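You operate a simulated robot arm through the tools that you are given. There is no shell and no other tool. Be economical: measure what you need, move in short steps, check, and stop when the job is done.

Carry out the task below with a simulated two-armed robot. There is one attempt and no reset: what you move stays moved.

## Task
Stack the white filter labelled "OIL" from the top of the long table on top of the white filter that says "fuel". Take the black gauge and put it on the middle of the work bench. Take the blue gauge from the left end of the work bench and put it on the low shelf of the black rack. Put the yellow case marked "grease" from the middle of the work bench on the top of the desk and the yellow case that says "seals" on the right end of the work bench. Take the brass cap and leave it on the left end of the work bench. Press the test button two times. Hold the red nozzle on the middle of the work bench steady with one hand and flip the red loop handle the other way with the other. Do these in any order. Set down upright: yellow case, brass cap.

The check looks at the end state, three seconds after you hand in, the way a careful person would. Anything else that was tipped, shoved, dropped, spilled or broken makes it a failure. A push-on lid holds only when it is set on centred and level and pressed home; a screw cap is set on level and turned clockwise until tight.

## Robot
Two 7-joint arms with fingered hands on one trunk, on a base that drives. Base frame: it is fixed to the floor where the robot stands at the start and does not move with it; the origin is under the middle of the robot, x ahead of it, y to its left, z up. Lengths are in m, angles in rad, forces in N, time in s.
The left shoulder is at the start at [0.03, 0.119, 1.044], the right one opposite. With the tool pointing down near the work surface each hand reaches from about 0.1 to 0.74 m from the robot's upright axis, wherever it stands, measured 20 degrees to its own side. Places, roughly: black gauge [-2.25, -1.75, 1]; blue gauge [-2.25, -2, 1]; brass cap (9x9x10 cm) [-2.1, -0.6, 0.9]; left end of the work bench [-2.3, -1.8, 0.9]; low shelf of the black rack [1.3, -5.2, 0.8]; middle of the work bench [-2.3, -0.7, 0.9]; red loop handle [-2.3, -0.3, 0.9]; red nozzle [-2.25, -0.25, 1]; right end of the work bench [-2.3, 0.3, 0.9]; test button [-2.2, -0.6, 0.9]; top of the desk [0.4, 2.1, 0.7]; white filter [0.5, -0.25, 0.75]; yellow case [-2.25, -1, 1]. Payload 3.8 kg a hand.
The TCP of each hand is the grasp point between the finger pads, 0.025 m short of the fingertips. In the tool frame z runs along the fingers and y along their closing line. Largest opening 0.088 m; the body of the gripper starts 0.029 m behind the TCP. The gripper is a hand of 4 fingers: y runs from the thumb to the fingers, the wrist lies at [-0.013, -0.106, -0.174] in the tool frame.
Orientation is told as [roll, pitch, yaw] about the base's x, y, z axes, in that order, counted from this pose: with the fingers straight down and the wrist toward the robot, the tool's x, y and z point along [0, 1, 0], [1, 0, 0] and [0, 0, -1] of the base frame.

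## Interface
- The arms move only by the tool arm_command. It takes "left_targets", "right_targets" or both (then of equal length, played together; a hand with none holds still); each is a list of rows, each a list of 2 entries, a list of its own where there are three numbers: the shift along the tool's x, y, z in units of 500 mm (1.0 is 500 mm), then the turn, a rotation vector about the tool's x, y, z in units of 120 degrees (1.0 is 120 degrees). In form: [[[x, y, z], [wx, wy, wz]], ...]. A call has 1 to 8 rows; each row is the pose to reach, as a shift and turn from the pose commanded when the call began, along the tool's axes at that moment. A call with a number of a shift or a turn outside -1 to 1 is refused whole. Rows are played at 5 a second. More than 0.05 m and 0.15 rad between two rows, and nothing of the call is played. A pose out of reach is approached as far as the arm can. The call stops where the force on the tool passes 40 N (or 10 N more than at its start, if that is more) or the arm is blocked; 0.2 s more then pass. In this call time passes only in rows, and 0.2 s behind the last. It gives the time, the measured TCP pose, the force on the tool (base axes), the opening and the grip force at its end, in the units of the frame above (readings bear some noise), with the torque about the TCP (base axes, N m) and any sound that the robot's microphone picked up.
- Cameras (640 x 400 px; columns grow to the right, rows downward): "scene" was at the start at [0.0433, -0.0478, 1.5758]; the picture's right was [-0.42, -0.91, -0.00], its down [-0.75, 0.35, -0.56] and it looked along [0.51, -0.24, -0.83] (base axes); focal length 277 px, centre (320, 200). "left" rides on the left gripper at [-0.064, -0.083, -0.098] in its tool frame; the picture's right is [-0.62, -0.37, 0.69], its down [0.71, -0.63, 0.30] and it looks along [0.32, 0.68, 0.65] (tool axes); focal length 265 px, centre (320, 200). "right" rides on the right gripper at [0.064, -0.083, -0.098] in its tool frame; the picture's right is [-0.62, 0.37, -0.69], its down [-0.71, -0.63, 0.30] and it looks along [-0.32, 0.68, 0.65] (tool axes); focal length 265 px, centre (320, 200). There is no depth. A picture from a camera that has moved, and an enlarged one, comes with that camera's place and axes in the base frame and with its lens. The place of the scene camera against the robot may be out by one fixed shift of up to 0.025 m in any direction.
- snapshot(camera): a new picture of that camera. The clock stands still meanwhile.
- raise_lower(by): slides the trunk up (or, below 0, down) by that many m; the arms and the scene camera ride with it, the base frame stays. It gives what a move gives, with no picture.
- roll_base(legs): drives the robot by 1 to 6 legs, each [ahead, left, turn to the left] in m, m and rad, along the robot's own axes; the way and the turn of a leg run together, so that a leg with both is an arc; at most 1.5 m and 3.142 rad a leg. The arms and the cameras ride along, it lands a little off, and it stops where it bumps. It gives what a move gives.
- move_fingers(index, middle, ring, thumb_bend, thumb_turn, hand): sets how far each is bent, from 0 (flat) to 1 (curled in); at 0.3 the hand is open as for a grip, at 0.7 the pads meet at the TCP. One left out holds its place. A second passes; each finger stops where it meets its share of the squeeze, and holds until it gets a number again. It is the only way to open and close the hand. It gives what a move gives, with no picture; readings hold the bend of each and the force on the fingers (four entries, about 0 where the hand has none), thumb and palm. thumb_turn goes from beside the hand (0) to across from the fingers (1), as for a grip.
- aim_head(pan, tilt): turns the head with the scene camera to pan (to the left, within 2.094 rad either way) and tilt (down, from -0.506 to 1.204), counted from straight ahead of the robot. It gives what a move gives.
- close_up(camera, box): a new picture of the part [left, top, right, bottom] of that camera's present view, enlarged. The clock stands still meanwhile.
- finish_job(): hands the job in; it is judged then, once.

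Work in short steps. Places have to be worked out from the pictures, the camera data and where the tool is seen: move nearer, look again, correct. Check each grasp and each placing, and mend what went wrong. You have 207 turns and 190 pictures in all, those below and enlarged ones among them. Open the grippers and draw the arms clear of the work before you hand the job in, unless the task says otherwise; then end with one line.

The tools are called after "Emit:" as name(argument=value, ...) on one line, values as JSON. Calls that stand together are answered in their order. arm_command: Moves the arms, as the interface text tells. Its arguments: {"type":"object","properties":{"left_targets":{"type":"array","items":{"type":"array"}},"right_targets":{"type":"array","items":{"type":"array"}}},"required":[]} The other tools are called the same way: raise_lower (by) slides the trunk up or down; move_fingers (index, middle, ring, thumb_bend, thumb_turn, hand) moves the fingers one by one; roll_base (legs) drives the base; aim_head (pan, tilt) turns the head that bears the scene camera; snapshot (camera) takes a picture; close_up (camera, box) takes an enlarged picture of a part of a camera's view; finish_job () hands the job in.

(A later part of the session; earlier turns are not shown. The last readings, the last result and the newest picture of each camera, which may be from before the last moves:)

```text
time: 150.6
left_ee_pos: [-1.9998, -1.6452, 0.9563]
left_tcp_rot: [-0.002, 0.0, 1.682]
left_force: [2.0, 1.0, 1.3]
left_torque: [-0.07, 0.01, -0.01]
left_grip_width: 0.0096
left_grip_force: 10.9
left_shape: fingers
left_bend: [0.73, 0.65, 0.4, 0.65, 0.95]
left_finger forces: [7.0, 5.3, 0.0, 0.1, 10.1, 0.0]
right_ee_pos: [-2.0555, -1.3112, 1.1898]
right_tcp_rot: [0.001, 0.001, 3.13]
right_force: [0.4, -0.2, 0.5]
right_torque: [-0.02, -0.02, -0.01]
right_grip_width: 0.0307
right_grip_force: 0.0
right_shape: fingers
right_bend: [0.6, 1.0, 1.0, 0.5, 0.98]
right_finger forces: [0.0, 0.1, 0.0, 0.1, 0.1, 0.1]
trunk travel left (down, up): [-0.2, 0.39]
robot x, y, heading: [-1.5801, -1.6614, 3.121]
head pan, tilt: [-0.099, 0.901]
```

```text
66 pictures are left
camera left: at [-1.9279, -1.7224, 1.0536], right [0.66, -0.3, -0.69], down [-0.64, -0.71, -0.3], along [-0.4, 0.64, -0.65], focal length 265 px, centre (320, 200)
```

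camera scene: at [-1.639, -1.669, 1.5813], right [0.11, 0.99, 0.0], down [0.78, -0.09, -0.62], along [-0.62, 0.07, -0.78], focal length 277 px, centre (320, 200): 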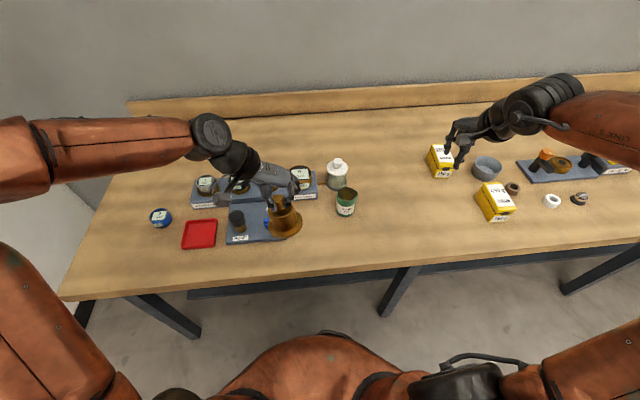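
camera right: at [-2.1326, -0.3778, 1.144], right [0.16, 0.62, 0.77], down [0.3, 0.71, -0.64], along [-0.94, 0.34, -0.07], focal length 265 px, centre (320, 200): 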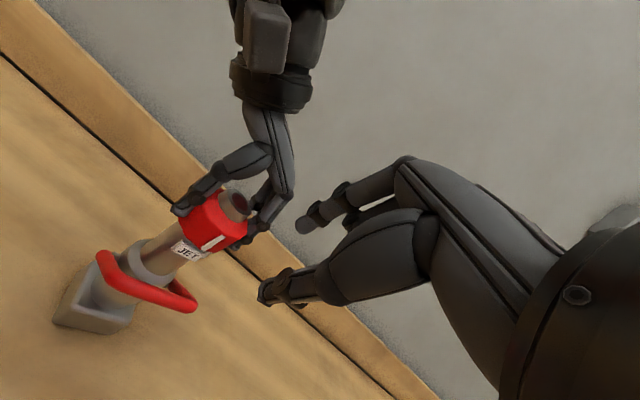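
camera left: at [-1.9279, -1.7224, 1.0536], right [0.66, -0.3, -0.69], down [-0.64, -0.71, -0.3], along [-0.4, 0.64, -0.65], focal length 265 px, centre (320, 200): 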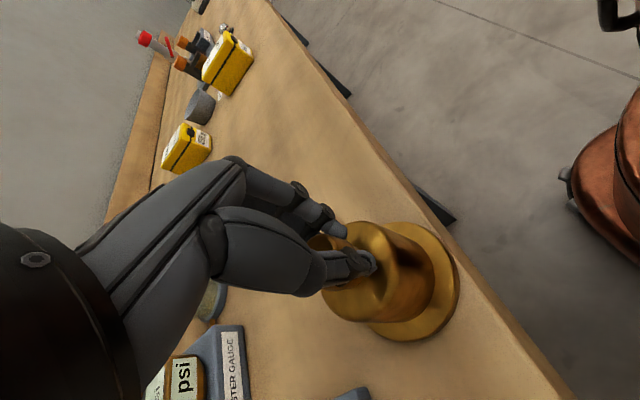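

The cap sits on the bench with a margin to the edge. I open and lift away, then look.

Emit:
move_fingers(hand="left", index=0.4, middle=0.4, ring=0.4, thumb_bend=0.4)

Emit:
arm_command(left_targets=[[[0, 0, -0.05], [0, 0, 0]], [[0, 0, -0.14], [0, 0, 0]], [[0, 0, -0.23], [0, 0, 0]], [[0, 0, -0.32], [0, 0, 0]], [[0, 0, -0.4], [0, 0, 0]]])

Emit:
snapshot(camera="left")

Emit:
close_up(camera="scene", box=[130, 140, 370, 290])

```text
time: 151.6
left_ee_pos: [-2.0003, -1.6461, 0.9556]
left_tcp_rot: [-0.001, 0.001, 1.682]
left_force: [0.4, -0.4, 0.1]
left_torque: [-0.02, 0.03, -0.02]
left_grip_width: 0.063
left_grip_force: 0.1
left_shape: fingers
left_bend: [0.4, 0.4, 0.4, 0.4, 0.97]
left_finger forces: [0.0, 0.0, 0.0, 0.1, 0.1, 0.0]
right_ee_pos: [-2.0547, -1.3112, 1.1884]
right_tcp_rot: [0.0, 0.002, 3.131]
right_force: [-0.4, -0.4, 1.1]
right_torque: [0.01, -0.03, 0.03]
right_grip_width: 0.0306
right_grip_force: 0.1
right_shape: fingers
right_bend: [0.6, 1.0, 1.0, 0.5, 0.98]
right_finger forces: [0.0, 0.1, 0.0, 0.0, 0.1, 0.1]
trunk travel left (down, up): [-0.2, 0.39]
robot x, y, heading: [-1.5833, -1.6562, 3.129]
head pan, tilt: [-0.099, 0.901]
```

```text
time: 152.8
left_ee_pos: [-2.0002, -1.6455, 1.1588]
left_tcp_rot: [-0.001, 0.0, 1.679]
left_force: [1.4, 0.2, -0.5]
left_torque: [-0.03, -0.04, 0.02]
left_grip_width: 0.0631
left_grip_force: 0.0
left_shape: fingers
left_bend: [0.4, 0.4, 0.4, 0.4, 0.97]
left_finger forces: [0.0, 0.0, 0.0, 0.1, 0.0, 0.0]
right_ee_pos: [-2.056, -1.3099, 1.1893]
right_tcp_rot: [0.002, 0.001, 3.13]
right_force: [-0.1, 0.4, 0.0]
right_torque: [0.03, 0.02, 0.02]
right_grip_width: 0.0309
right_grip_force: 0.1
right_shape: fingers
right_bend: [0.6, 1.0, 1.0, 0.5, 0.98]
right_finger forces: [0.0, 0.1, 0.0, 0.0, 0.1, 0.1]
trunk travel left (down, up): [-0.2, 0.39]
robot x, y, heading: [-1.5798, -1.66, 3.135]
head pan, tilt: [-0.099, 0.901]
```

```text
65 pictures are left
camera left: at [-1.928, -1.7226, 1.2571], right [0.66, -0.3, -0.69], down [-0.64, -0.7, -0.31], along [-0.4, 0.64, -0.65], focal length 265 px, centre (320, 200)
```

left: 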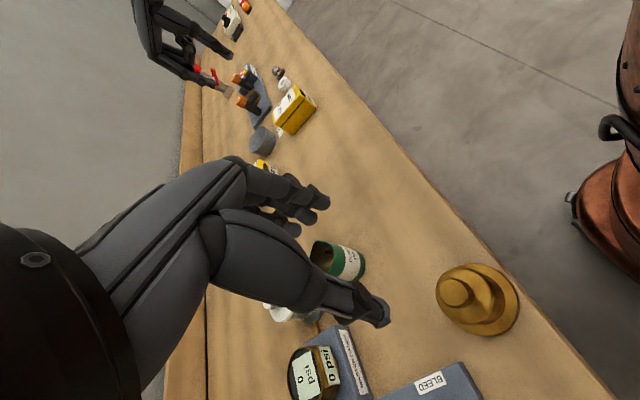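

```text
2.67 times, centred on (250, 215) of scene
camera zoom: at [-1.6381, -1.6683, 1.5814], right [0.11, 0.99, 0.0], down [0.78, -0.09, -0.62], along [-0.62, 0.07, -0.78], focal length 738 px, centre (507, 160)
```

zoom: 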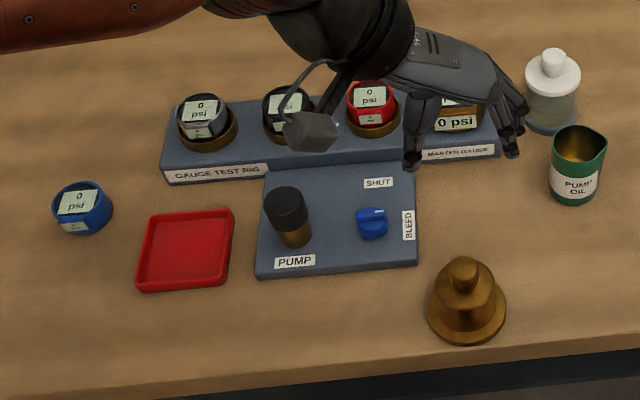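

The cap stands upright on the left end. Next the black gauge: I turn the left hand to its default yaw while moving it toward the gauge rig.

Emit:
arm_command(left_targets=[[[0.034, -0.035, 0], [0, 0, -0.069]], [[0.068, -0.07, 0], [0, 0, -0.138]], [[0.102, -0.106, 0], [0, 0, -0.207]], [[0.136, -0.141, 0], [0, 0, -0.276]], [[0.17, -0.176, 0], [0, 0, -0.345]], [[0.204, -0.211, 0], [0, 0, -0.414]], [[0.238, -0.247, 0], [0, 0, -0.483]], [[0.272, -0.282, 0], [0, 0, -0.552]]])

Emit:
arm_command(left_targets=[[[0, 0, 0], [0, 0, -0.069]], [[0, 0, 0], [0, 0, -0.138]]])

Emit:
snapshot(camera="left")

```text
time: 154.6
left_ee_pos: [-2.1196, -1.8006, 1.1576]
left_tcp_rot: [-0.001, 0.003, 2.84]
left_force: [0.6, 0.0, -0.4]
left_torque: [-0.04, -0.02, 0.04]
left_grip_width: 0.0632
left_grip_force: 0.0
left_shape: fingers
left_bend: [0.4, 0.4, 0.4, 0.4, 0.97]
left_finger forces: [0.0, 0.0, 0.0, 0.0, 0.1, 0.0]
right_ee_pos: [-2.0563, -1.3107, 1.1891]
right_tcp_rot: [0.001, 0.0, 3.13]
right_force: [-0.3, -0.6, 0.3]
right_torque: [0.02, -0.01, 0.0]
right_grip_width: 0.0306
right_grip_force: 0.1
right_shape: fingers
right_bend: [0.6, 1.0, 1.0, 0.5, 0.98]
right_finger forces: [0.1, 0.0, 0.0, 0.0, 0.0, 0.0]
trunk travel left (down, up): [-0.2, 0.39]
robot x, y, heading: [-1.5756, -1.6572, 3.132]
head pan, tilt: [-0.099, 0.901]
```

```text
time: 155.2
left_ee_pos: [-2.1204, -1.8005, 1.1567]
left_tcp_rot: [0.001, 0.002, 3.127]
left_force: [-0.5, 0.1, 0.3]
left_torque: [0.0, 0.03, 0.0]
left_grip_width: 0.0631
left_grip_force: 0.0
left_shape: fingers
left_bend: [0.4, 0.4, 0.4, 0.4, 0.97]
left_finger forces: [0.0, 0.0, 0.0, 0.1, 0.0, 0.0]
right_ee_pos: [-2.0569, -1.3106, 1.1885]
right_tcp_rot: [0.001, 0.0, 3.13]
right_force: [0.1, 0.1, -0.7]
right_torque: [0.03, 0.01, 0.01]
right_grip_width: 0.0308
right_grip_force: 0.0
right_shape: fingers
right_bend: [0.6, 1.0, 1.0, 0.5, 0.98]
right_finger forces: [0.0, 0.0, 0.0, 0.0, 0.0, 0.1]
trunk travel left (down, up): [-0.2, 0.39]
robot x, y, heading: [-1.5824, -1.661, 3.123]
head pan, tilt: [-0.099, 0.901]
```

```text
63 pictures are left
camera left: at [-2.0367, -1.7382, 1.2548], right [0.38, 0.61, -0.69], down [0.62, -0.72, -0.3], along [-0.69, -0.32, -0.65], focal length 265 px, centre (320, 200)
```

left: 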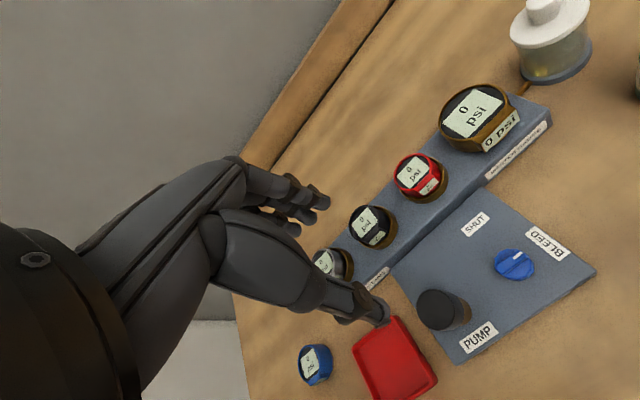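

Black gauge triangulates to [-2.273,-1.855], top z≈0.918. I enlarge to see how it sits.

Emit:
close_up(camera="left", box=[280, 130, 480, 300])

Emit:
close_up(camera="left", box=[270, 310, 430, 400])

```text
2.35 times, centred on (380, 215) of left
camera zoom: at [-2.0367, -1.7382, 1.2548], right [0.38, 0.61, -0.69], down [0.62, -0.72, -0.3], along [-0.69, -0.32, -0.65], focal length 624 px, centre (179, 165)
```

zoom: 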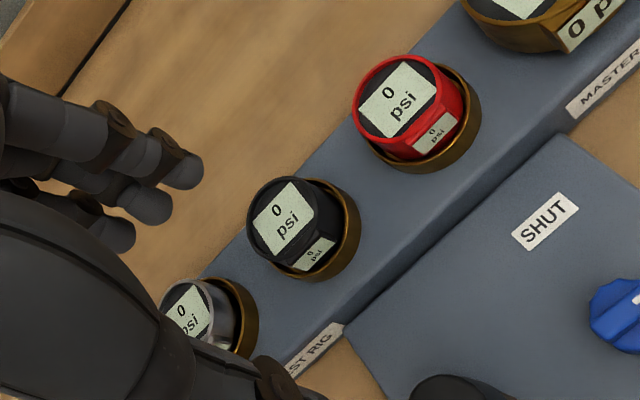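

```text
4.00 times, centred on (350, 355) of left
camera zoom: at [-2.0367, -1.7382, 1.2548], right [0.38, 0.61, -0.69], down [0.62, -0.72, -0.3], along [-0.69, -0.32, -0.65], focal length 1062 px, centre (200, -420)
```

zoom: 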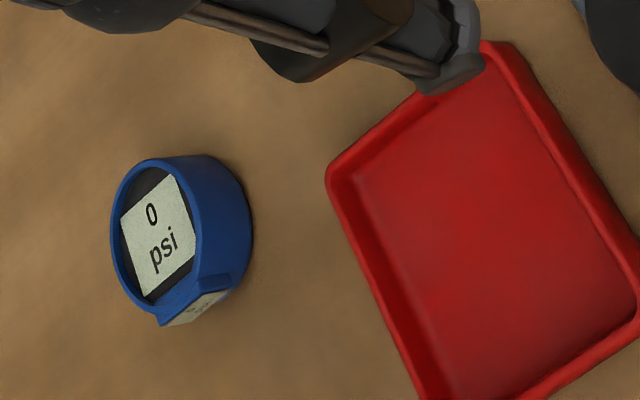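

The black gauge is a ~5 cm drum in a low brass seat. I open to ~7.5 cm and move above it at z≈1.0.

Emit:
move_fingers(hand="left", index=0.34, middle=0.34, ring=0.34, thumb_bend=0.34)

Emit:
arm_command(left_targets=[[[0.023, 0.06, 0.063], [0, 0, 0]], [[0.045, 0.121, 0.126], [0, 0, 0]], [[0.068, 0.181, 0.188], [0, 0, 0]], [[0.09, 0.242, 0.251], [0, 0, 0]], [[0.113, 0.302, 0.314], [0, 0, 0]]])

Emit:
snapshot(camera="left")

```text
time: 156.2
left_ee_pos: [-2.119, -1.8011, 1.1558]
left_tcp_rot: [-0.001, 0.002, 3.127]
left_force: [-0.5, 0.0, -0.5]
left_torque: [0.02, -0.04, 0.01]
left_grip_width: 0.0759
left_grip_force: 0.2
left_shape: fingers
left_bend: [0.34, 0.34, 0.34, 0.34, 0.97]
left_finger forces: [0.0, 0.1, 0.0, 0.0, 0.0, 0.1]
right_ee_pos: [-2.0552, -1.3112, 1.1893]
right_tcp_rot: [0.002, -0.001, 3.129]
right_force: [-0.6, -0.7, -0.5]
right_torque: [-0.04, -0.01, 0.0]
right_grip_width: 0.0305
right_grip_force: 0.1
right_shape: fingers
right_bend: [0.6, 1.0, 1.0, 0.5, 0.98]
right_finger forces: [0.0, 0.0, 0.0, 0.0, 0.1, 0.1]
trunk travel left (down, up): [-0.2, 0.39]
robot x, y, heading: [-1.5762, -1.6599, 3.129]
head pan, tilt: [-0.099, 0.901]
```

```text
time: 157.4
left_ee_pos: [-2.2739, -1.8582, 0.9969]
left_tcp_rot: [-0.002, 0.001, 3.129]
left_force: [0.4, 0.3, -0.3]
left_torque: [0.03, -0.01, -0.02]
left_grip_width: 0.0761
left_grip_force: 0.1
left_shape: fingers
left_bend: [0.34, 0.34, 0.34, 0.34, 0.97]
left_finger forces: [0.0, 0.1, 0.0, 0.0, 0.1, 0.0]
right_ee_pos: [-2.0564, -1.3125, 1.1883]
right_tcp_rot: [0.001, 0.002, 3.129]
right_force: [-0.3, -0.3, -0.5]
right_torque: [0.03, 0.05, -0.05]
right_grip_width: 0.0312
right_grip_force: 0.2
right_shape: fingers
right_bend: [0.6, 1.0, 1.0, 0.5, 0.98]
right_finger forces: [0.1, 0.0, 0.1, 0.1, 0.1, 0.0]
trunk travel left (down, up): [-0.2, 0.39]
robot x, y, heading: [-1.5818, -1.6582, 3.126]
head pan, tilt: [-0.099, 0.901]
```

```text
60 pictures are left
camera left: at [-2.1911, -1.7961, 1.0948], right [0.38, 0.62, -0.69], down [0.62, -0.72, -0.3], along [-0.69, -0.31, -0.66], focal length 265 px, centre (320, 200)
```

left: 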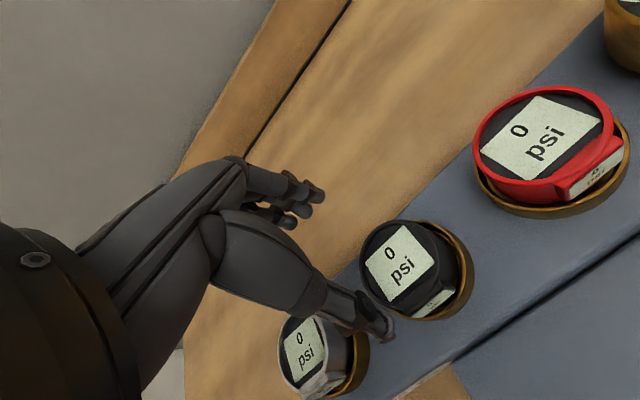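

The gauge is 8 mm to the right of the TCP. I correct and descend to z≈0.92.

Emit:
arm_command(left_targets=[[[-0.016, -0.008, 0.05], [0, 0, 0]], [[-0.016, -0.008, 0.1], [0, 0, 0]], [[-0.016, -0.008, 0.135], [0, 0, 0]], [[-0.016, -0.008, 0.152], [0, 0, 0]]])

Emit:
snapshot(camera="left")

```text
time: 158.4
left_ee_pos: [-2.2682, -1.8471, 0.9242]
left_tcp_rot: [0.0, -0.001, 3.124]
left_force: [-0.2, -0.7, 5.0]
left_torque: [-0.01, 0.1, 0.0]
left_grip_width: 0.0776
left_grip_force: 3.1
left_shape: fingers
left_bend: [0.34, 0.34, 0.34, 0.33, 0.97]
left_finger forces: [0.9, 2.6, 0.0, 0.0, 1.7, 0.1]
right_ee_pos: [-2.0547, -1.3115, 1.1901]
right_tcp_rot: [0.002, 0.001, 3.131]
right_force: [-0.2, 0.7, -0.2]
right_torque: [0.02, 0.0, -0.03]
right_grip_width: 0.0305
right_grip_force: 0.1
right_shape: fingers
right_bend: [0.6, 1.0, 1.0, 0.5, 0.98]
right_finger forces: [0.0, 0.1, 0.0, 0.0, 0.0, 0.0]
trunk travel left (down, up): [-0.2, 0.39]
robot x, y, heading: [-1.5798, -1.6595, 3.125]
head pan, tilt: [-0.099, 0.901]
```

```text
59 pictures are left
camera left: at [-2.1845, -1.7865, 1.0222], right [0.38, 0.61, -0.69], down [0.62, -0.72, -0.31], along [-0.69, -0.31, -0.65], focal length 265 px, centre (320, 200)
```

left: 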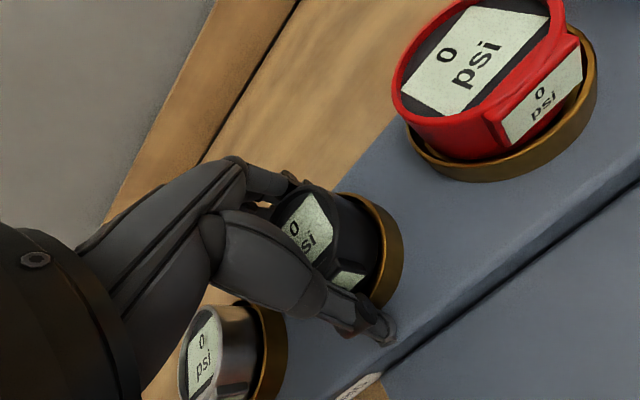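

Light contact with the brass rim. I close here.

Emit:
move_fingers(hand="left", index=0.62, middle=0.62, ring=0.62, thumb_bend=0.62)

Emit:
arm_command(left_targets=[[[0, 0, -0.02], [0, 0, 0]], [[0, 0, -0.06], [0, 0, 0]], [[0, 0, -0.12], [0, 0, 0]]])

Emit:
snapshot(camera="left")

```text
time: 159.4
left_ee_pos: [-2.2673, -1.8485, 0.9259]
left_tcp_rot: [0.001, -0.006, 3.127]
left_force: [2.4, -2.5, 22.2]
left_torque: [0.07, 1.21, -0.24]
left_grip_width: 0.0622
left_grip_force: 25.3
left_shape: fingers
left_bend: [0.44, 0.38, 0.57, 0.43, 0.97]
left_finger forces: [18.9, 10.7, 3.5, 0.1, 17.6, 0.0]
right_ee_pos: [-2.0529, -1.3111, 1.1903]
right_tcp_rot: [0.003, -0.002, 3.13]
right_force: [-1.0, 0.3, 0.2]
right_torque: [0.01, 0.01, 0.01]
right_grip_width: 0.0306
right_grip_force: 0.0
right_shape: fingers
right_bend: [0.6, 1.0, 1.0, 0.5, 0.98]
right_finger forces: [0.1, 0.0, 0.0, 0.0, 0.0, 0.0]
trunk travel left (down, up): [-0.2, 0.39]
robot x, y, heading: [-1.5801, -1.6636, 3.129]
head pan, tilt: [-0.099, 0.901]
```

```text
time: 160.2
left_ee_pos: [-2.2666, -1.8491, 0.9817]
left_tcp_rot: [0.001, 0.006, 3.127]
left_force: [1.2, 0.1, -1.5]
left_torque: [0.03, -0.02, -0.01]
left_grip_width: 0.0497
left_grip_force: 18.1
left_shape: fingers
left_bend: [0.43, 0.48, 0.62, 0.52, 0.97]
left_finger forces: [17.9, 0.1, 0.2, 0.1, 18.0, 0.0]
right_ee_pos: [-2.0558, -1.3121, 1.1889]
right_tcp_rot: [0.001, 0.001, 3.129]
right_force: [0.6, 0.3, 0.6]
right_torque: [-0.01, 0.01, 0.02]
right_grip_width: 0.0305
right_grip_force: 0.1
right_shape: fingers
right_bend: [0.6, 1.0, 1.0, 0.5, 0.98]
right_finger forces: [0.0, 0.1, 0.0, 0.1, 0.0, 0.0]
trunk travel left (down, up): [-0.2, 0.39]
robot x, y, heading: [-1.5827, -1.6579, 3.13]
head pan, tilt: [-0.099, 0.901]
```

```text
58 pictures are left
camera left: at [-2.1841, -1.7867, 1.0809], right [0.38, 0.61, -0.69], down [0.62, -0.72, -0.3], along [-0.69, -0.31, -0.66], focal length 265 px, centre (320, 200)
```

left: 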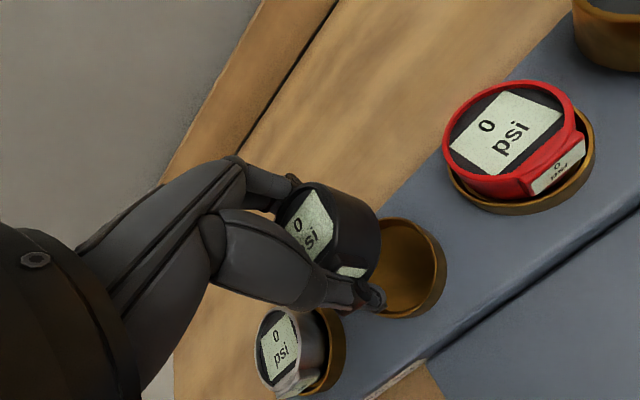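

The black gauge is out. I raise it and drive to the middle of the bench.

Emit:
arm_command(left_targets=[[[0, 0, -0.09], [0, 0, 0]], [[0, 0, -0.18], [0, 0, 0]], [[0, 0, -0.27], [0, 0, 0]]])

Emit:
roll_base(legs=[[-0.17, -1.33, 0]])

Emit:
snapshot(camera="left")

Emit:
snapshot(camera="scene")

```text
time: 161.0
left_ee_pos: [-2.266, -1.8468, 1.1196]
left_tcp_rot: [-0.001, 0.002, 3.125]
left_force: [-0.2, -0.1, -2.2]
left_torque: [0.0, 0.02, -0.01]
left_grip_width: 0.0498
left_grip_force: 17.6
left_shape: fingers
left_bend: [0.43, 0.48, 0.62, 0.52, 0.97]
left_finger forces: [17.5, 0.1, 0.2, 0.0, 17.7, 0.0]
right_ee_pos: [-2.055, -1.3113, 1.1893]
right_tcp_rot: [0.002, -0.001, 3.128]
right_force: [0.8, 0.0, -0.7]
right_torque: [-0.02, 0.06, -0.02]
right_grip_width: 0.0303
right_grip_force: 0.2
right_shape: fingers
right_bend: [0.6, 1.0, 1.0, 0.5, 0.98]
right_finger forces: [0.0, 0.0, 0.1, 0.0, 0.0, 0.1]
trunk travel left (down, up): [-0.2, 0.39]
robot x, y, heading: [-1.5842, -1.6588, 3.13]
head pan, tilt: [-0.099, 0.901]
```

```text
time: 167.7
left_ee_pos: [-2.0781, -0.5286, 1.1187]
left_tcp_rot: [-0.001, 0.0, 3.124]
left_force: [0.6, -0.7, -1.6]
left_torque: [0.02, -0.01, 0.01]
left_grip_width: 0.0494
left_grip_force: 17.9
left_shape: fingers
left_bend: [0.43, 0.48, 0.62, 0.52, 0.97]
left_finger forces: [17.5, 0.1, 0.2, 0.0, 17.6, 0.1]
right_ee_pos: [-1.8656, 0.0045, 1.1889]
right_tcp_rot: [0.001, -0.001, 3.13]
right_force: [0.2, -0.6, 0.9]
right_torque: [-0.01, 0.01, 0.04]
right_grip_width: 0.0307
right_grip_force: 0.1
right_shape: fingers
right_bend: [0.6, 1.0, 1.0, 0.5, 0.98]
right_finger forces: [0.0, 0.0, 0.0, 0.0, 0.0, 0.0]
trunk travel left (down, up): [-0.2, 0.39]
robot x, y, heading: [-1.3923, -0.3425, 3.13]
head pan, tilt: [-0.099, 0.901]
```

```text
57 pictures are left
camera left: at [-1.9942, -0.4678, 1.2171], right [0.38, 0.61, -0.69], down [0.62, -0.72, -0.3], along [-0.69, -0.31, -0.66], focal length 265 px, centre (320, 200)
```

left: 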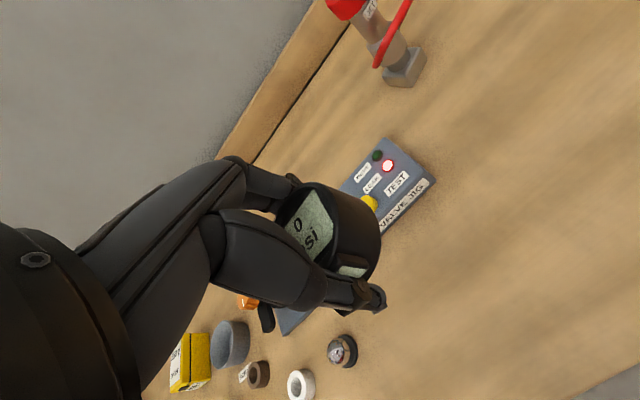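

```text
56 pictures are left
camera scene: at [-1.4487, -0.3517, 1.5813], right [0.11, 0.99, 0.0], down [0.78, -0.09, -0.62], along [-0.62, 0.07, -0.78], focal length 277 px, centre (320, 200)
```

scene: 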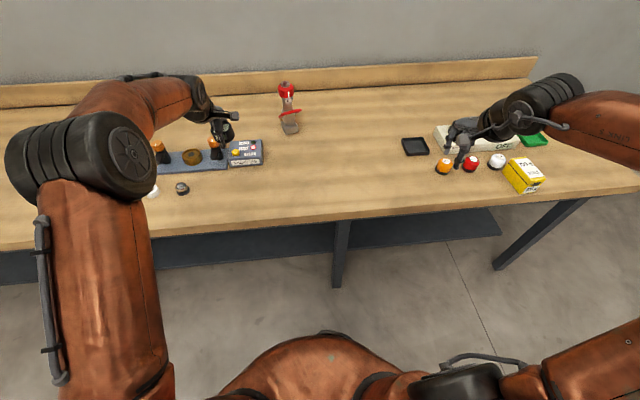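

Free surface below. I lower the gauge toward the bench at [-2.08,-0.50], slowing near contact.

Emit:
arm_command(left_targets=[[[-0.05, 0, 0.06], [0, 0, 0]], [[-0.05, 0, 0.15], [0, 0, 0]], [[-0.05, 0, 0.24], [0, 0, 0]], [[-0.05, 0, 0.33], [0, 0, 0]], [[-0.05, 0, 0.38], [0, 0, 0]], [[-0.05, 0, 0.4], [0, 0, 0]]])

Emit:
arm_command(left_targets=[[[0, 0, 0.01], [0, 0, 0]], [[0, 0, 0.02], [0, 0, 0]]])

Emit:
snapshot(camera="left")

```text
time: 169.1
left_ee_pos: [-2.0779, -0.5047, 0.919]
left_tcp_rot: [-0.001, 0.002, 3.126]
left_force: [0.2, 0.2, -1.4]
left_torque: [0.0, 0.01, 0.0]
left_grip_width: 0.0495
left_grip_force: 17.4
left_shape: fingers
left_bend: [0.43, 0.48, 0.62, 0.52, 0.97]
left_finger forces: [17.1, 0.0, 0.2, 0.0, 17.3, 0.0]
right_ee_pos: [-1.8652, 0.0055, 1.1883]
right_tcp_rot: [0.002, 0.0, 3.13]
right_force: [-0.2, 0.5, 0.4]
right_torque: [0.01, 0.03, -0.02]
right_grip_width: 0.0308
right_grip_force: 0.0
right_shape: fingers
right_bend: [0.6, 1.0, 1.0, 0.5, 0.98]
right_finger forces: [0.1, 0.0, 0.0, 0.0, 0.1, 0.1]
trunk travel left (down, up): [-0.2, 0.39]
robot x, y, heading: [-1.3882, -0.3418, 3.128]
head pan, tilt: [-0.099, 0.901]
```

```text
time: 169.7
left_ee_pos: [-2.0779, -0.5056, 0.9094]
left_tcp_rot: [-0.001, 0.001, 3.125]
left_force: [-0.5, 0.0, -0.8]
left_torque: [-0.02, 0.0, 0.0]
left_grip_width: 0.0496
left_grip_force: 16.8
left_shape: fingers
left_bend: [0.43, 0.48, 0.62, 0.52, 0.97]
left_finger forces: [17.2, 0.0, 0.1, 0.0, 17.3, 0.0]
right_ee_pos: [-1.8648, 0.0062, 1.1898]
right_tcp_rot: [0.002, 0.001, 3.13]
right_force: [0.9, 0.4, -0.6]
right_torque: [-0.02, 0.04, -0.05]
right_grip_width: 0.0308
right_grip_force: 0.0
right_shape: fingers
right_bend: [0.6, 1.0, 1.0, 0.5, 0.98]
right_finger forces: [0.0, 0.0, 0.1, 0.0, 0.1, 0.1]
trunk travel left (down, up): [-0.2, 0.39]
robot x, y, heading: [-1.3925, -0.3428, 3.125]
head pan, tilt: [-0.099, 0.901]
```

```text
55 pictures are left
camera left: at [-1.9935, -0.4436, 1.0072], right [0.38, 0.61, -0.69], down [0.62, -0.72, -0.3], along [-0.69, -0.31, -0.66], focal length 265 px, centre (320, 200)
```

left: 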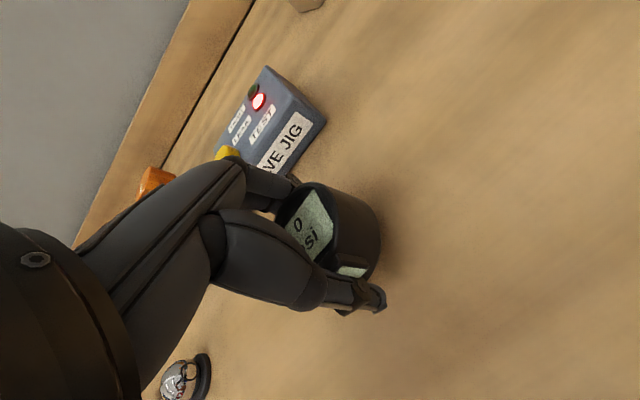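

Still in the air but near. I lower in 4 mm steps until contact shows.

Emit:
arm_command(left_targets=[[[0, 0, 0.008], [0, 0, 0]], [[0, 0, 0.016], [0, 0, 0]]])

Emit:
arm_command(left_targets=[[[0, 0, 0.008], [0, 0, 0]], [[0, 0, 0.014], [0, 0, 0]]])

```text
time: 170.2
left_ee_pos: [-2.0767, -0.505, 0.901]
left_tcp_rot: [-0.001, 0.003, 3.127]
left_force: [0.1, 0.7, -2.1]
left_torque: [0.02, -0.01, 0.01]
left_grip_width: 0.0494
left_grip_force: 17.1
left_shape: fingers
left_bend: [0.43, 0.48, 0.62, 0.52, 0.97]
left_finger forces: [16.9, 0.0, 0.2, 0.0, 17.2, 0.0]
right_ee_pos: [-1.8652, 0.0056, 1.1888]
right_tcp_rot: [0.001, 0.0, 3.131]
right_force: [0.3, -1.1, -0.1]
right_torque: [0.02, 0.01, -0.02]
right_grip_width: 0.0304
right_grip_force: 0.0
right_shape: fingers
right_bend: [0.6, 1.0, 1.0, 0.5, 0.98]
right_finger forces: [0.0, 0.0, 0.0, 0.0, 0.0, 0.1]
trunk travel left (down, up): [-0.2, 0.39]
robot x, y, heading: [-1.3943, -0.3401, 3.126]
head pan, tilt: [-0.099, 0.901]
```

```text
time: 170.8
left_ee_pos: [-2.0772, -0.5048, 0.8943]
left_tcp_rot: [0.0, 0.002, 3.127]
left_force: [-0.8, 0.0, -2.8]
left_torque: [-0.01, 0.05, 0.04]
left_grip_width: 0.0498
left_grip_force: 17.7
left_shape: fingers
left_bend: [0.43, 0.48, 0.62, 0.52, 0.97]
left_finger forces: [17.1, 0.0, 0.2, 0.0, 17.2, 0.1]
right_ee_pos: [-1.8652, 0.0054, 1.1895]
right_tcp_rot: [0.002, -0.001, 3.13]
right_force: [0.4, 0.4, 0.9]
right_torque: [-0.03, -0.01, -0.01]
right_grip_width: 0.0308
right_grip_force: 0.1
right_shape: fingers
right_bend: [0.6, 1.0, 1.0, 0.5, 0.98]
right_finger forces: [0.0, 0.0, 0.1, 0.0, 0.0, 0.0]
trunk travel left (down, up): [-0.2, 0.39]
robot x, y, heading: [-1.388, -0.3462, 3.129]
head pan, tilt: [-0.099, 0.901]
```

Emit:
arm_command(left_targets=[[[0, 0, 0.006], [0, 0, 0]], [[0, 0, 0.012], [0, 0, 0]]])

Emit:
close_up(camera="left", box=[240, 150, 440, 330])

```text
time: 171.4
left_ee_pos: [-2.0769, -0.5046, 0.8885]
left_tcp_rot: [-0.001, -0.002, 3.127]
left_force: [0.3, 0.1, 2.7]
left_torque: [-0.03, 0.12, 0.03]
left_grip_width: 0.0494
left_grip_force: 18.7
left_shape: fingers
left_bend: [0.43, 0.48, 0.62, 0.52, 0.97]
left_finger forces: [17.1, 3.4, 0.2, 0.0, 17.2, 0.0]
right_ee_pos: [-1.8659, 0.0054, 1.1896]
right_tcp_rot: [0.002, 0.0, 3.129]
right_force: [0.9, -1.0, 0.1]
right_torque: [0.02, 0.01, 0.02]
right_grip_width: 0.0309
right_grip_force: 0.2
right_shape: fingers
right_bend: [0.6, 1.0, 1.0, 0.5, 0.98]
right_finger forces: [0.0, 0.1, 0.0, 0.0, 0.0, 0.0]
trunk travel left (down, up): [-0.2, 0.39]
robot x, y, heading: [-1.386, -0.3442, 3.129]
head pan, tilt: [-0.099, 0.901]
```

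```text
2.22 times, centred on (340, 240) of left
camera zoom: at [-1.9937, -0.4435, 0.9868], right [0.38, 0.61, -0.69], down [0.62, -0.72, -0.3], along [-0.69, -0.31, -0.65], focal length 590 px, centre (276, 111)
```

zoom: 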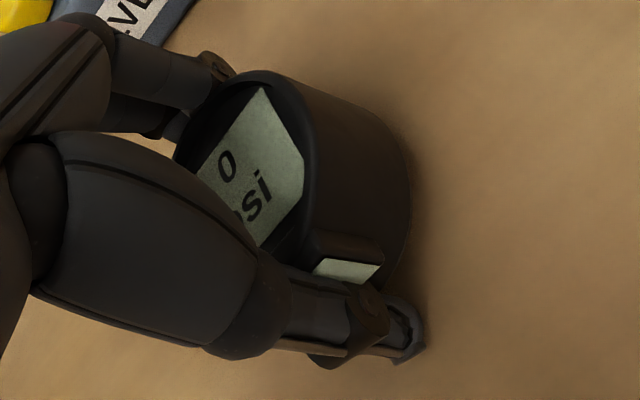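

Middle fingertip touches the bench; the gauge is at most a few mm above. I open and lift.

Emit:
move_fingers(hand="left", index=0.32, middle=0.32, ring=0.32, thumb_bend=0.36)

Emit:
arm_command(left_targets=[[[0, 0, -0.05], [0, 0, 0]], [[0, 0, -0.14], [0, 0, 0]], [[0, 0, -0.23], [0, 0, 0]], [[0, 0, -0.32], [0, 0, 0]], [[0, 0, -0.41], [0, 0, 0]]])

Emit:
snapshot(camera="left")

```text
time: 172.4
left_ee_pos: [-2.0779, -0.5055, 0.8864]
left_tcp_rot: [0.0, 0.002, 3.126]
left_force: [-0.4, 0.6, -0.3]
left_torque: [-0.03, 0.0, 0.0]
left_grip_width: 0.0758
left_grip_force: 0.0
left_shape: fingers
left_bend: [0.32, 0.32, 0.32, 0.36, 0.97]
left_finger forces: [0.0, 0.1, 0.1, 0.0, 0.1, 0.0]
right_ee_pos: [-1.8648, 0.0059, 1.1894]
right_tcp_rot: [0.001, 0.0, 3.128]
right_force: [0.2, 0.6, 0.1]
right_torque: [0.02, 0.04, -0.01]
right_grip_width: 0.0305
right_grip_force: 0.1
right_shape: fingers
right_bend: [0.6, 1.0, 1.0, 0.5, 0.98]
right_finger forces: [0.1, 0.1, 0.0, 0.0, 0.0, 0.1]
trunk travel left (down, up): [-0.2, 0.39]
robot x, y, heading: [-1.393, -0.3468, 3.13]
head pan, tilt: [-0.099, 0.901]
```

```text
time: 173.7
left_ee_pos: [-2.0763, -0.5067, 1.0948]
left_tcp_rot: [0.0, 0.001, 3.124]
left_force: [0.3, 0.3, 0.0]
left_torque: [0.0, -0.02, 0.0]
left_grip_width: 0.0762
left_grip_force: 0.0
left_shape: fingers
left_bend: [0.32, 0.32, 0.32, 0.36, 0.97]
left_finger forces: [0.0, 0.0, 0.0, 0.0, 0.1, 0.1]
right_ee_pos: [-1.8655, 0.0055, 1.1899]
right_tcp_rot: [0.002, 0.0, 3.127]
right_force: [-0.1, -0.7, -0.1]
right_torque: [0.0, 0.01, -0.03]
right_grip_width: 0.0306
right_grip_force: 0.1
right_shape: fingers
right_bend: [0.6, 1.0, 1.0, 0.5, 0.98]
right_finger forces: [0.1, 0.0, 0.0, 0.1, 0.1, 0.0]
trunk travel left (down, up): [-0.2, 0.39]
robot x, y, heading: [-1.3888, -0.3423, 3.133]
head pan, tilt: [-0.099, 0.901]
```

```text
53 pictures are left
camera left: at [-1.9926, -0.445, 1.1936], right [0.38, 0.61, -0.69], down [0.62, -0.72, -0.3], along [-0.69, -0.31, -0.66], focal length 265 px, centre (320, 200)
```

left: 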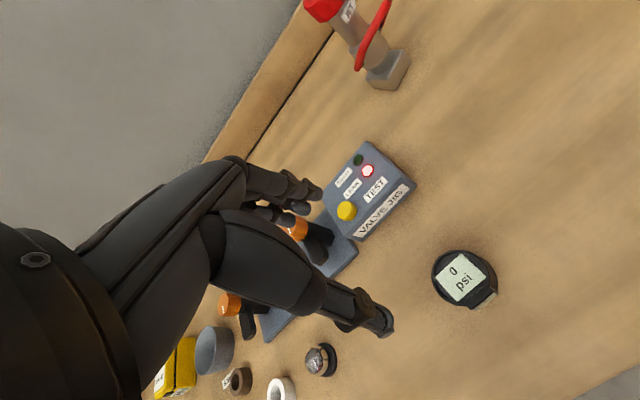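

The black gauge lies properly in the middle. Next: right hand for the grease case. I open it and drive over.

Emit:
move_fingers(hand="right", index=0.3, middle=0.3, ring=0.3, thumb_bend=0.3)

Emit:
roll_base(legs=[[0.22, 1.06, 0]])

Emit:
snapshot(camera="scene")

Emit:
snapshot(camera="left")

```text
time: 174.7
left_ee_pos: [-2.076, -0.5056, 1.0936]
left_tcp_rot: [0.0, 0.001, 3.127]
left_force: [0.4, 0.9, 0.4]
left_torque: [-0.01, 0.0, 0.01]
left_grip_width: 0.076
left_grip_force: 0.0
left_shape: fingers
left_bend: [0.32, 0.32, 0.32, 0.36, 0.97]
left_finger forces: [0.0, 0.0, 0.1, 0.1, 0.0, 0.0]
right_ee_pos: [-1.8638, 0.0052, 1.1891]
right_tcp_rot: [0.002, 0.0, 3.13]
right_force: [-0.9, 0.1, 0.0]
right_torque: [-0.01, 0.07, 0.02]
right_grip_width: 0.0846
right_grip_force: 0.1
right_shape: fingers
right_bend: [0.3, 0.3, 0.3, 0.3, 0.98]
right_finger forces: [0.0, 0.0, 0.1, 0.1, 0.0, 0.0]
trunk travel left (down, up): [-0.2, 0.39]
robot x, y, heading: [-1.3898, -0.3426, 3.136]
head pan, tilt: [-0.099, 0.901]
```

```text
time: 180.2
left_ee_pos: [-2.324, -1.5546, 1.0954]
left_tcp_rot: [0.001, 0.002, 3.114]
left_force: [-0.3, 0.4, -0.1]
left_torque: [0.0, -0.01, 0.0]
left_grip_width: 0.076
left_grip_force: 0.1
left_shape: fingers
left_bend: [0.32, 0.32, 0.32, 0.36, 0.97]
left_finger forces: [0.0, 0.1, 0.0, 0.0, 0.0, 0.0]
right_ee_pos: [-2.1049, -1.0449, 1.1888]
right_tcp_rot: [0.002, 0.0, 3.118]
right_force: [0.1, -0.4, 0.1]
right_torque: [0.0, 0.0, 0.05]
right_grip_width: 0.0843
right_grip_force: 0.1
right_shape: fingers
right_bend: [0.3, 0.3, 0.3, 0.3, 0.98]
right_finger forces: [0.0, 0.0, 0.1, 0.1, 0.0, 0.0]
trunk travel left (down, up): [-0.2, 0.39]
robot x, y, heading: [-1.6354, -1.3999, 3.12]
head pan, tilt: [-0.099, 0.901]
```

```text
52 pictures are left
camera scene: at [-1.6929, -1.4084, 1.5813], right [0.12, 0.99, 0.0], down [0.78, -0.1, -0.62], along [-0.62, 0.08, -0.78], focal length 277 px, centre (320, 200)
```

scene: 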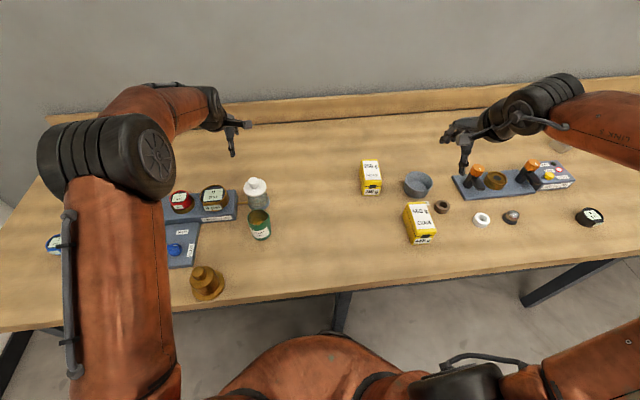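

```text
51 pictures are left
camera left: at [-2.239, -1.4947, 1.193], right [0.39, 0.61, -0.69], down [0.61, -0.73, -0.3], along [-0.69, -0.31, -0.66], focal length 265 px, centre (320, 200)
```

left: 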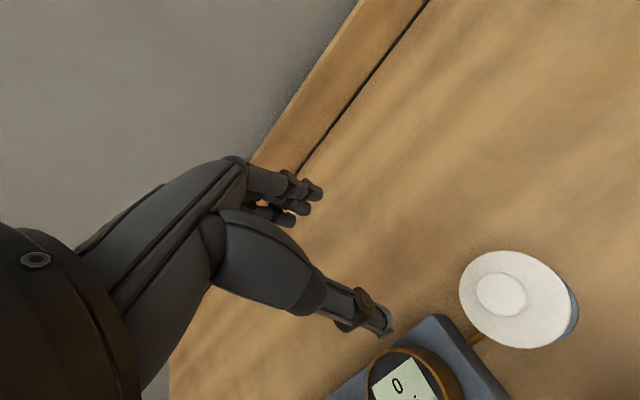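

Grease case stands near [-2.34,-1.165], long axis along x. I drive 8 cm closer and turn the right hand so it closes along y with the wrist outward.

Emit:
roll_base(legs=[[0.07, 0.03, 0]])

Emit:
arm_command(right_targets=[[[0, 0, 0], [0, 0, -0.07]], [[0, 0, 0], [0, 0, -0.14]], [[0, 0, 0], [0, 0, -0.21]], [[0, 0, 0], [0, 0, -0.28]], [[0, 0, 0], [0, 0, -0.35]], [[0, 0, 0], [0, 0, -0.42]], [[0, 0, 0], [0, 0, -0.49]], [[0, 0, 0], [0, 0, -0.56]]])

Emit:
arm_command(right_targets=[[[0, 0, 0], [0, 0, -0.07]], [[0, 0, 0], [0, 0, -0.14]], [[0, 0, 0], [0, 0, -0.2]]])

Emit:
snapshot(camera="right")

```text
time: 181.3
left_ee_pos: [-2.3963, -1.5834, 1.0935]
left_tcp_rot: [-0.002, 0.003, 3.112]
left_force: [-0.5, -0.3, -0.6]
left_torque: [0.02, -0.04, -0.01]
left_grip_width: 0.0759
left_grip_force: 0.0
left_shape: fingers
left_bend: [0.32, 0.32, 0.32, 0.36, 0.97]
left_finger forces: [0.0, 0.1, 0.0, 0.0, 0.0, 0.1]
right_ee_pos: [-2.1788, -1.0737, 1.1889]
right_tcp_rot: [-0.001, 0.002, 3.116]
right_force: [-0.4, 0.4, 0.6]
right_torque: [-0.02, -0.01, -0.03]
right_grip_width: 0.0845
right_grip_force: 0.1
right_shape: fingers
right_bend: [0.3, 0.3, 0.3, 0.3, 0.98]
right_finger forces: [0.0, 0.1, 0.0, 0.0, 0.0, 0.1]
trunk travel left (down, up): [-0.2, 0.39]
robot x, y, heading: [-1.7091, -1.4242, 3.114]
head pan, tilt: [-0.099, 0.901]
```

```text
time: 183.1
left_ee_pos: [-2.3957, -1.5823, 1.0946]
left_tcp_rot: [-0.001, 0.001, 3.11]
left_force: [0.6, 0.0, 0.5]
left_torque: [0.02, -0.03, -0.04]
left_grip_width: 0.0762
left_grip_force: 0.1
left_shape: fingers
left_bend: [0.32, 0.32, 0.32, 0.36, 0.97]
left_finger forces: [0.1, 0.0, 0.0, 0.0, 0.0, 0.0]
right_ee_pos: [-2.033, -1.2306, 1.2673]
right_tcp_rot: [0.005, 0.002, -2.005]
right_force: [-0.9, 0.4, -0.1]
right_torque: [0.0, 0.03, -0.02]
right_grip_width: 0.0846
right_grip_force: 0.0
right_shape: fingers
right_bend: [0.3, 0.3, 0.3, 0.3, 0.97]
right_finger forces: [0.1, 0.0, 0.0, 0.1, 0.1, 0.1]
right hand out of reach, approached as far as the arm can: row 3, 4, 5, 6, 7, 8
trunk travel left (down, up): [-0.2, 0.39]
robot x, y, heading: [-1.7058, -1.4294, 3.111]
head pan, tilt: [-0.099, 0.901]
```

```text
time: 183.9
left_ee_pos: [-2.3957, -1.5832, 1.0953]
left_tcp_rot: [0.0, 0.001, 3.115]
left_force: [-0.7, 0.3, 1.0]
left_torque: [0.05, 0.0, -0.03]
left_grip_width: 0.0762
left_grip_force: 0.0
left_shape: fingers
left_bend: [0.32, 0.32, 0.32, 0.36, 0.97]
left_finger forces: [0.1, 0.1, 0.1, 0.0, 0.0, 0.0]
right_ee_pos: [-1.9197, -1.2283, 1.2769]
right_tcp_rot: [0.005, 0.005, -1.585]
right_force: [-0.2, -0.5, -0.2]
right_torque: [-0.03, 0.0, 0.01]
right_grip_width: 0.0848
right_grip_force: 0.1
right_shape: fingers
right_bend: [0.3, 0.3, 0.3, 0.3, 0.97]
right_finger forces: [0.0, 0.0, 0.1, 0.1, 0.0, 0.1]
right hand out of reach, approached as far as the arm can: row 1, 2, 3
trunk travel left (down, up): [-0.2, 0.39]
robot x, y, heading: [-1.7053, -1.4322, 3.115]
head pan, tilt: [-0.099, 0.901]
```

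```text
50 pictures are left
camera right: at [-1.8569, -1.1446, 1.3755], right [-0.63, -0.36, 0.69], down [-0.7, 0.64, -0.3], along [-0.33, -0.68, -0.66], focal length 265 px, centre (320, 200)
```

right: 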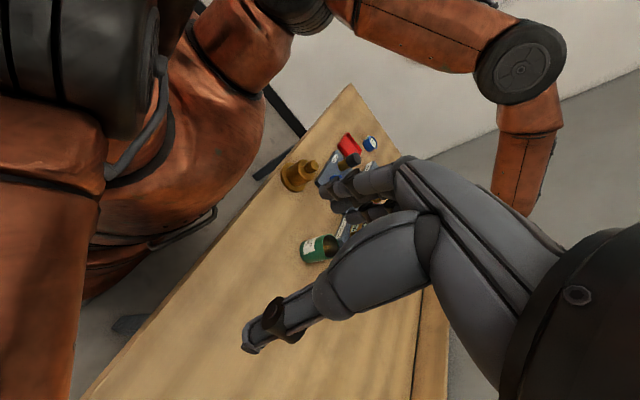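

That pose does not suit the right arm here. I return the right hand to its default yaw and will use the left hand for the grease case, as I did for the seals case.

Emit:
arm_command(right_targets=[[[0, 0, 0], [0, 0, 0.07]], [[0, 0, 0], [0, 0, 0.14]], [[0, 0, 0], [0, 0, 0.21]], [[0, 0, 0], [0, 0, 0.28]], [[0, 0, 0], [0, 0, 0.35]], [[0, 0, 0], [0, 0, 0.42]], [[0, 0, 0], [0, 0, 0.49]], [[0, 0, 0], [0, 0, 0.56]]])

Emit:
arm_command(right_targets=[[[-0.05, 0, 0], [0, 0, 0.07]], [[-0.1, 0, 0], [0, 0, 0.14]], [[-0.18, 0, 0], [0, 0, 0.2]], [[-0.26, 0, 0], [0, 0, 0.2]]])

Emit:
close_up(camera="scene", box=[330, 120, 490, 240])

```text
time: 185.7
left_ee_pos: [-2.3944, -1.5828, 1.0957]
left_tcp_rot: [-0.001, 0.001, 3.113]
left_force: [0.5, -0.4, 0.8]
left_torque: [-0.01, 0.0, 0.02]
left_grip_width: 0.076
left_grip_force: 0.1
left_shape: fingers
left_bend: [0.32, 0.32, 0.32, 0.36, 0.97]
left_finger forces: [0.0, 0.0, 0.0, 0.1, 0.1, 0.0]
right_ee_pos: [-1.9184, -1.2301, 1.2787]
right_tcp_rot: [0.001, 0.002, -2.752]
right_force: [0.5, 0.6, -0.2]
right_torque: [0.02, -0.03, -0.01]
right_grip_width: 0.0849
right_grip_force: 0.1
right_shape: fingers
right_bend: [0.3, 0.3, 0.3, 0.3, 0.97]
right_finger forces: [0.0, 0.1, 0.1, 0.0, 0.0, 0.0]
trunk travel left (down, up): [-0.2, 0.39]
robot x, y, heading: [-1.7076, -1.4254, 3.119]
head pan, tilt: [-0.099, 0.901]
```

```text
time: 186.7
left_ee_pos: [-2.3957, -1.5819, 1.0947]
left_tcp_rot: [-0.001, 0.001, 3.113]
left_force: [0.6, 0.0, -0.3]
left_torque: [-0.01, -0.01, 0.01]
left_grip_width: 0.076
left_grip_force: 0.2
left_shape: fingers
left_bend: [0.32, 0.32, 0.32, 0.36, 0.97]
left_finger forces: [0.1, 0.0, 0.1, 0.0, 0.1, 0.0]
right_ee_pos: [-1.9696, -1.1091, 1.277]
right_tcp_rot: [0.0, 0.0, 3.112]
right_force: [0.6, 0.3, 0.0]
right_torque: [0.0, -0.02, 0.04]
right_grip_width: 0.0849
right_grip_force: 0.0
right_shape: fingers
right_bend: [0.3, 0.3, 0.3, 0.3, 0.97]
right_finger forces: [0.0, 0.0, 0.0, 0.1, 0.1, 0.0]
trunk travel left (down, up): [-0.2, 0.39]
robot x, y, heading: [-1.7097, -1.4283, 3.118]
head pan, tilt: [-0.099, 0.901]
```

```text
3.33 times, centred on (410, 180) of scene
camera zoom: at [-1.765, -1.4356, 1.5813], right [0.13, 0.99, 0.0], down [0.78, -0.1, -0.62], along [-0.62, 0.08, -0.78], focal length 923 px, centre (20, 267)
```

zoom: 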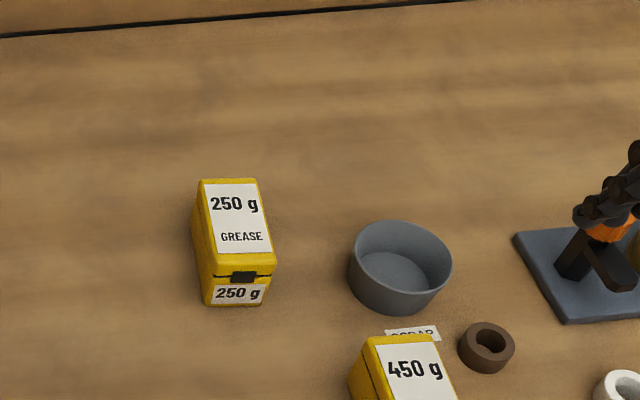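

The grease case is turned about −9°. Turning the robot itself ~50° left, standing right of the case, gives the right hand a natural approach. I drive there.

Emit:
roll_base(legs=[[0.0, -0.5, 0], [0, 0, 0.87]])

Emit:
snapshot(camera="right")

```text
time: 191.8
left_ee_pos: [-2.0235, -1.5523, 1.0939]
left_tcp_rot: [0.002, 0.001, -2.311]
left_force: [0.3, -0.2, 0.7]
left_torque: [0.01, 0.1, 0.02]
left_grip_width: 0.076
left_grip_force: 0.1
left_shape: fingers
left_bend: [0.32, 0.32, 0.32, 0.36, 0.97]
left_finger forces: [0.0, 0.0, 0.1, 0.1, 0.1, 0.0]
right_ee_pos: [-2.1024, -0.9212, 1.2771]
right_tcp_rot: [0.0, -0.001, -2.308]
right_force: [0.9, -0.2, 0.6]
right_torque: [0.03, -0.04, -0.01]
right_grip_width: 0.0847
right_grip_force: 0.1
right_shape: fingers
right_bend: [0.3, 0.3, 0.3, 0.3, 0.97]
right_finger forces: [0.0, 0.0, 0.0, 0.1, 0.0, 0.0]
trunk travel left (down, up): [-0.2, 0.39]
robot x, y, heading: [-1.6927, -0.9303, -2.309]
head pan, tilt: [-0.099, 0.901]
```

```text
48 pictures are left
camera right: at [-2.0, -0.9021, 1.3746], right [-0.71, 0.14, 0.69], down [-0.11, 0.95, -0.3], along [-0.7, -0.29, -0.65], focal length 265 px, centre (320, 200)
```

right: 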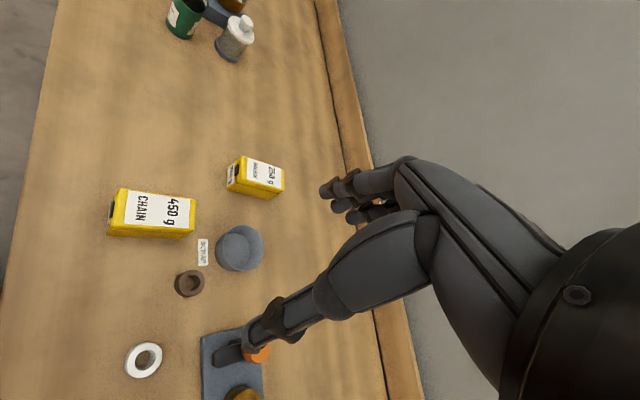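

The case lies at about [-2.328,-1.16]. I move the right hand above it while turning 0.6 rad to match its sides.

Emit:
arm_command(right_targets=[[[-0.002, 0.082, 0.054], [0, 0, -0.036]], [[-0.003, 0.164, 0.108], [0, 0, -0.072]], [[-0.005, 0.246, 0.163], [0, 0, -0.108]], [[-0.007, 0.328, 0.217], [0, 0, -0.144]], [[-0.008, 0.411, 0.271], [0, 0, -0.18]], [[-0.01, 0.493, 0.325], [0, 0, -0.216]], [[-0.012, 0.575, 0.38], [0, 0, -0.252]], [[-0.013, 0.657, 0.434], [0, 0, -0.29]]])

Emit:
snapshot(camera="right")

```text
time: 193.6
left_ee_pos: [-2.0249, -1.5515, 1.0939]
left_tcp_rot: [0.001, 0.002, -2.311]
left_force: [-0.1, 0.7, 0.3]
left_torque: [-0.04, -0.02, 0.01]
left_grip_width: 0.0759
left_grip_force: 0.1
left_shape: fingers
left_bend: [0.32, 0.32, 0.32, 0.36, 0.97]
left_finger forces: [0.0, 0.1, 0.0, 0.1, 0.0, 0.0]
right_ee_pos: [-2.2126, -1.165, 1.0701]
right_tcp_rot: [-0.001, -0.002, -1.755]
right_force: [0.8, -0.5, 0.6]
right_torque: [0.01, 0.01, -0.01]
right_grip_width: 0.0848
right_grip_force: 0.2
right_shape: fingers
right_bend: [0.3, 0.3, 0.3, 0.3, 0.98]
right_finger forces: [0.0, 0.0, 0.1, 0.0, 0.1, 0.1]
right hand out of reach, approached as far as the arm can: row 6, 7, 8
trunk travel left (down, up): [-0.2, 0.39]
robot x, y, heading: [-1.6912, -0.9304, -2.308]
head pan, tilt: [-0.099, 0.901]
```

```text
47 pictures are left
camera right: at [-2.1353, -1.0934, 1.1666], right [-0.67, -0.25, 0.69], down [-0.59, 0.75, -0.3], along [-0.45, -0.61, -0.65], focal length 265 px, centre (320, 200)
```

right: 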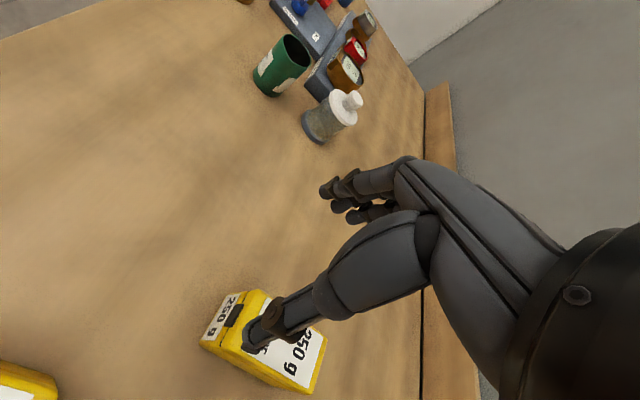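

11 cm short at this height; lower down the wrist comes level with the shoulder and reach should grow. I try moving on at z≈0.97 (above the case).

Emit:
arm_command(right_targets=[[[-0.0, 0.0, 0.09], [0, 0, 0]], [[-0.04, 0.01, 0.17], [0, 0, 0]], [[-0.11, 0.02, 0.19], [0, 0, 0]], [[-0.17, 0.03, 0.19], [0, 0, 0]], [[-0.227, 0.036, 0.19], [0, 0, 0]]])

```text
time: 194.8
left_ee_pos: [-2.0243, -1.5508, 1.0954]
left_tcp_rot: [0.0, 0.001, -2.311]
left_force: [0.5, 0.0, -0.2]
left_torque: [0.0, -0.01, 0.01]
left_grip_width: 0.0761
left_grip_force: 0.0
left_shape: fingers
left_bend: [0.32, 0.32, 0.32, 0.36, 0.97]
left_finger forces: [0.1, 0.1, 0.1, 0.1, 0.1, 0.0]
right_ee_pos: [-2.2319, -1.1659, 0.9846]
right_tcp_rot: [-0.004, -0.001, -1.76]
right_force: [-0.6, 0.4, -0.3]
right_torque: [0.02, 0.01, 0.03]
right_grip_width: 0.0847
right_grip_force: 0.0
right_shape: fingers
right_bend: [0.3, 0.3, 0.3, 0.3, 0.98]
right_finger forces: [0.1, 0.0, 0.0, 0.0, 0.0, 0.0]
right hand out of reach, approached as far as the arm can: row 3, 4, 5
trunk travel left (down, up): [-0.2, 0.39]
robot x, y, heading: [-1.6949, -0.9252, -2.303]
head pan, tilt: [-0.099, 0.901]
```

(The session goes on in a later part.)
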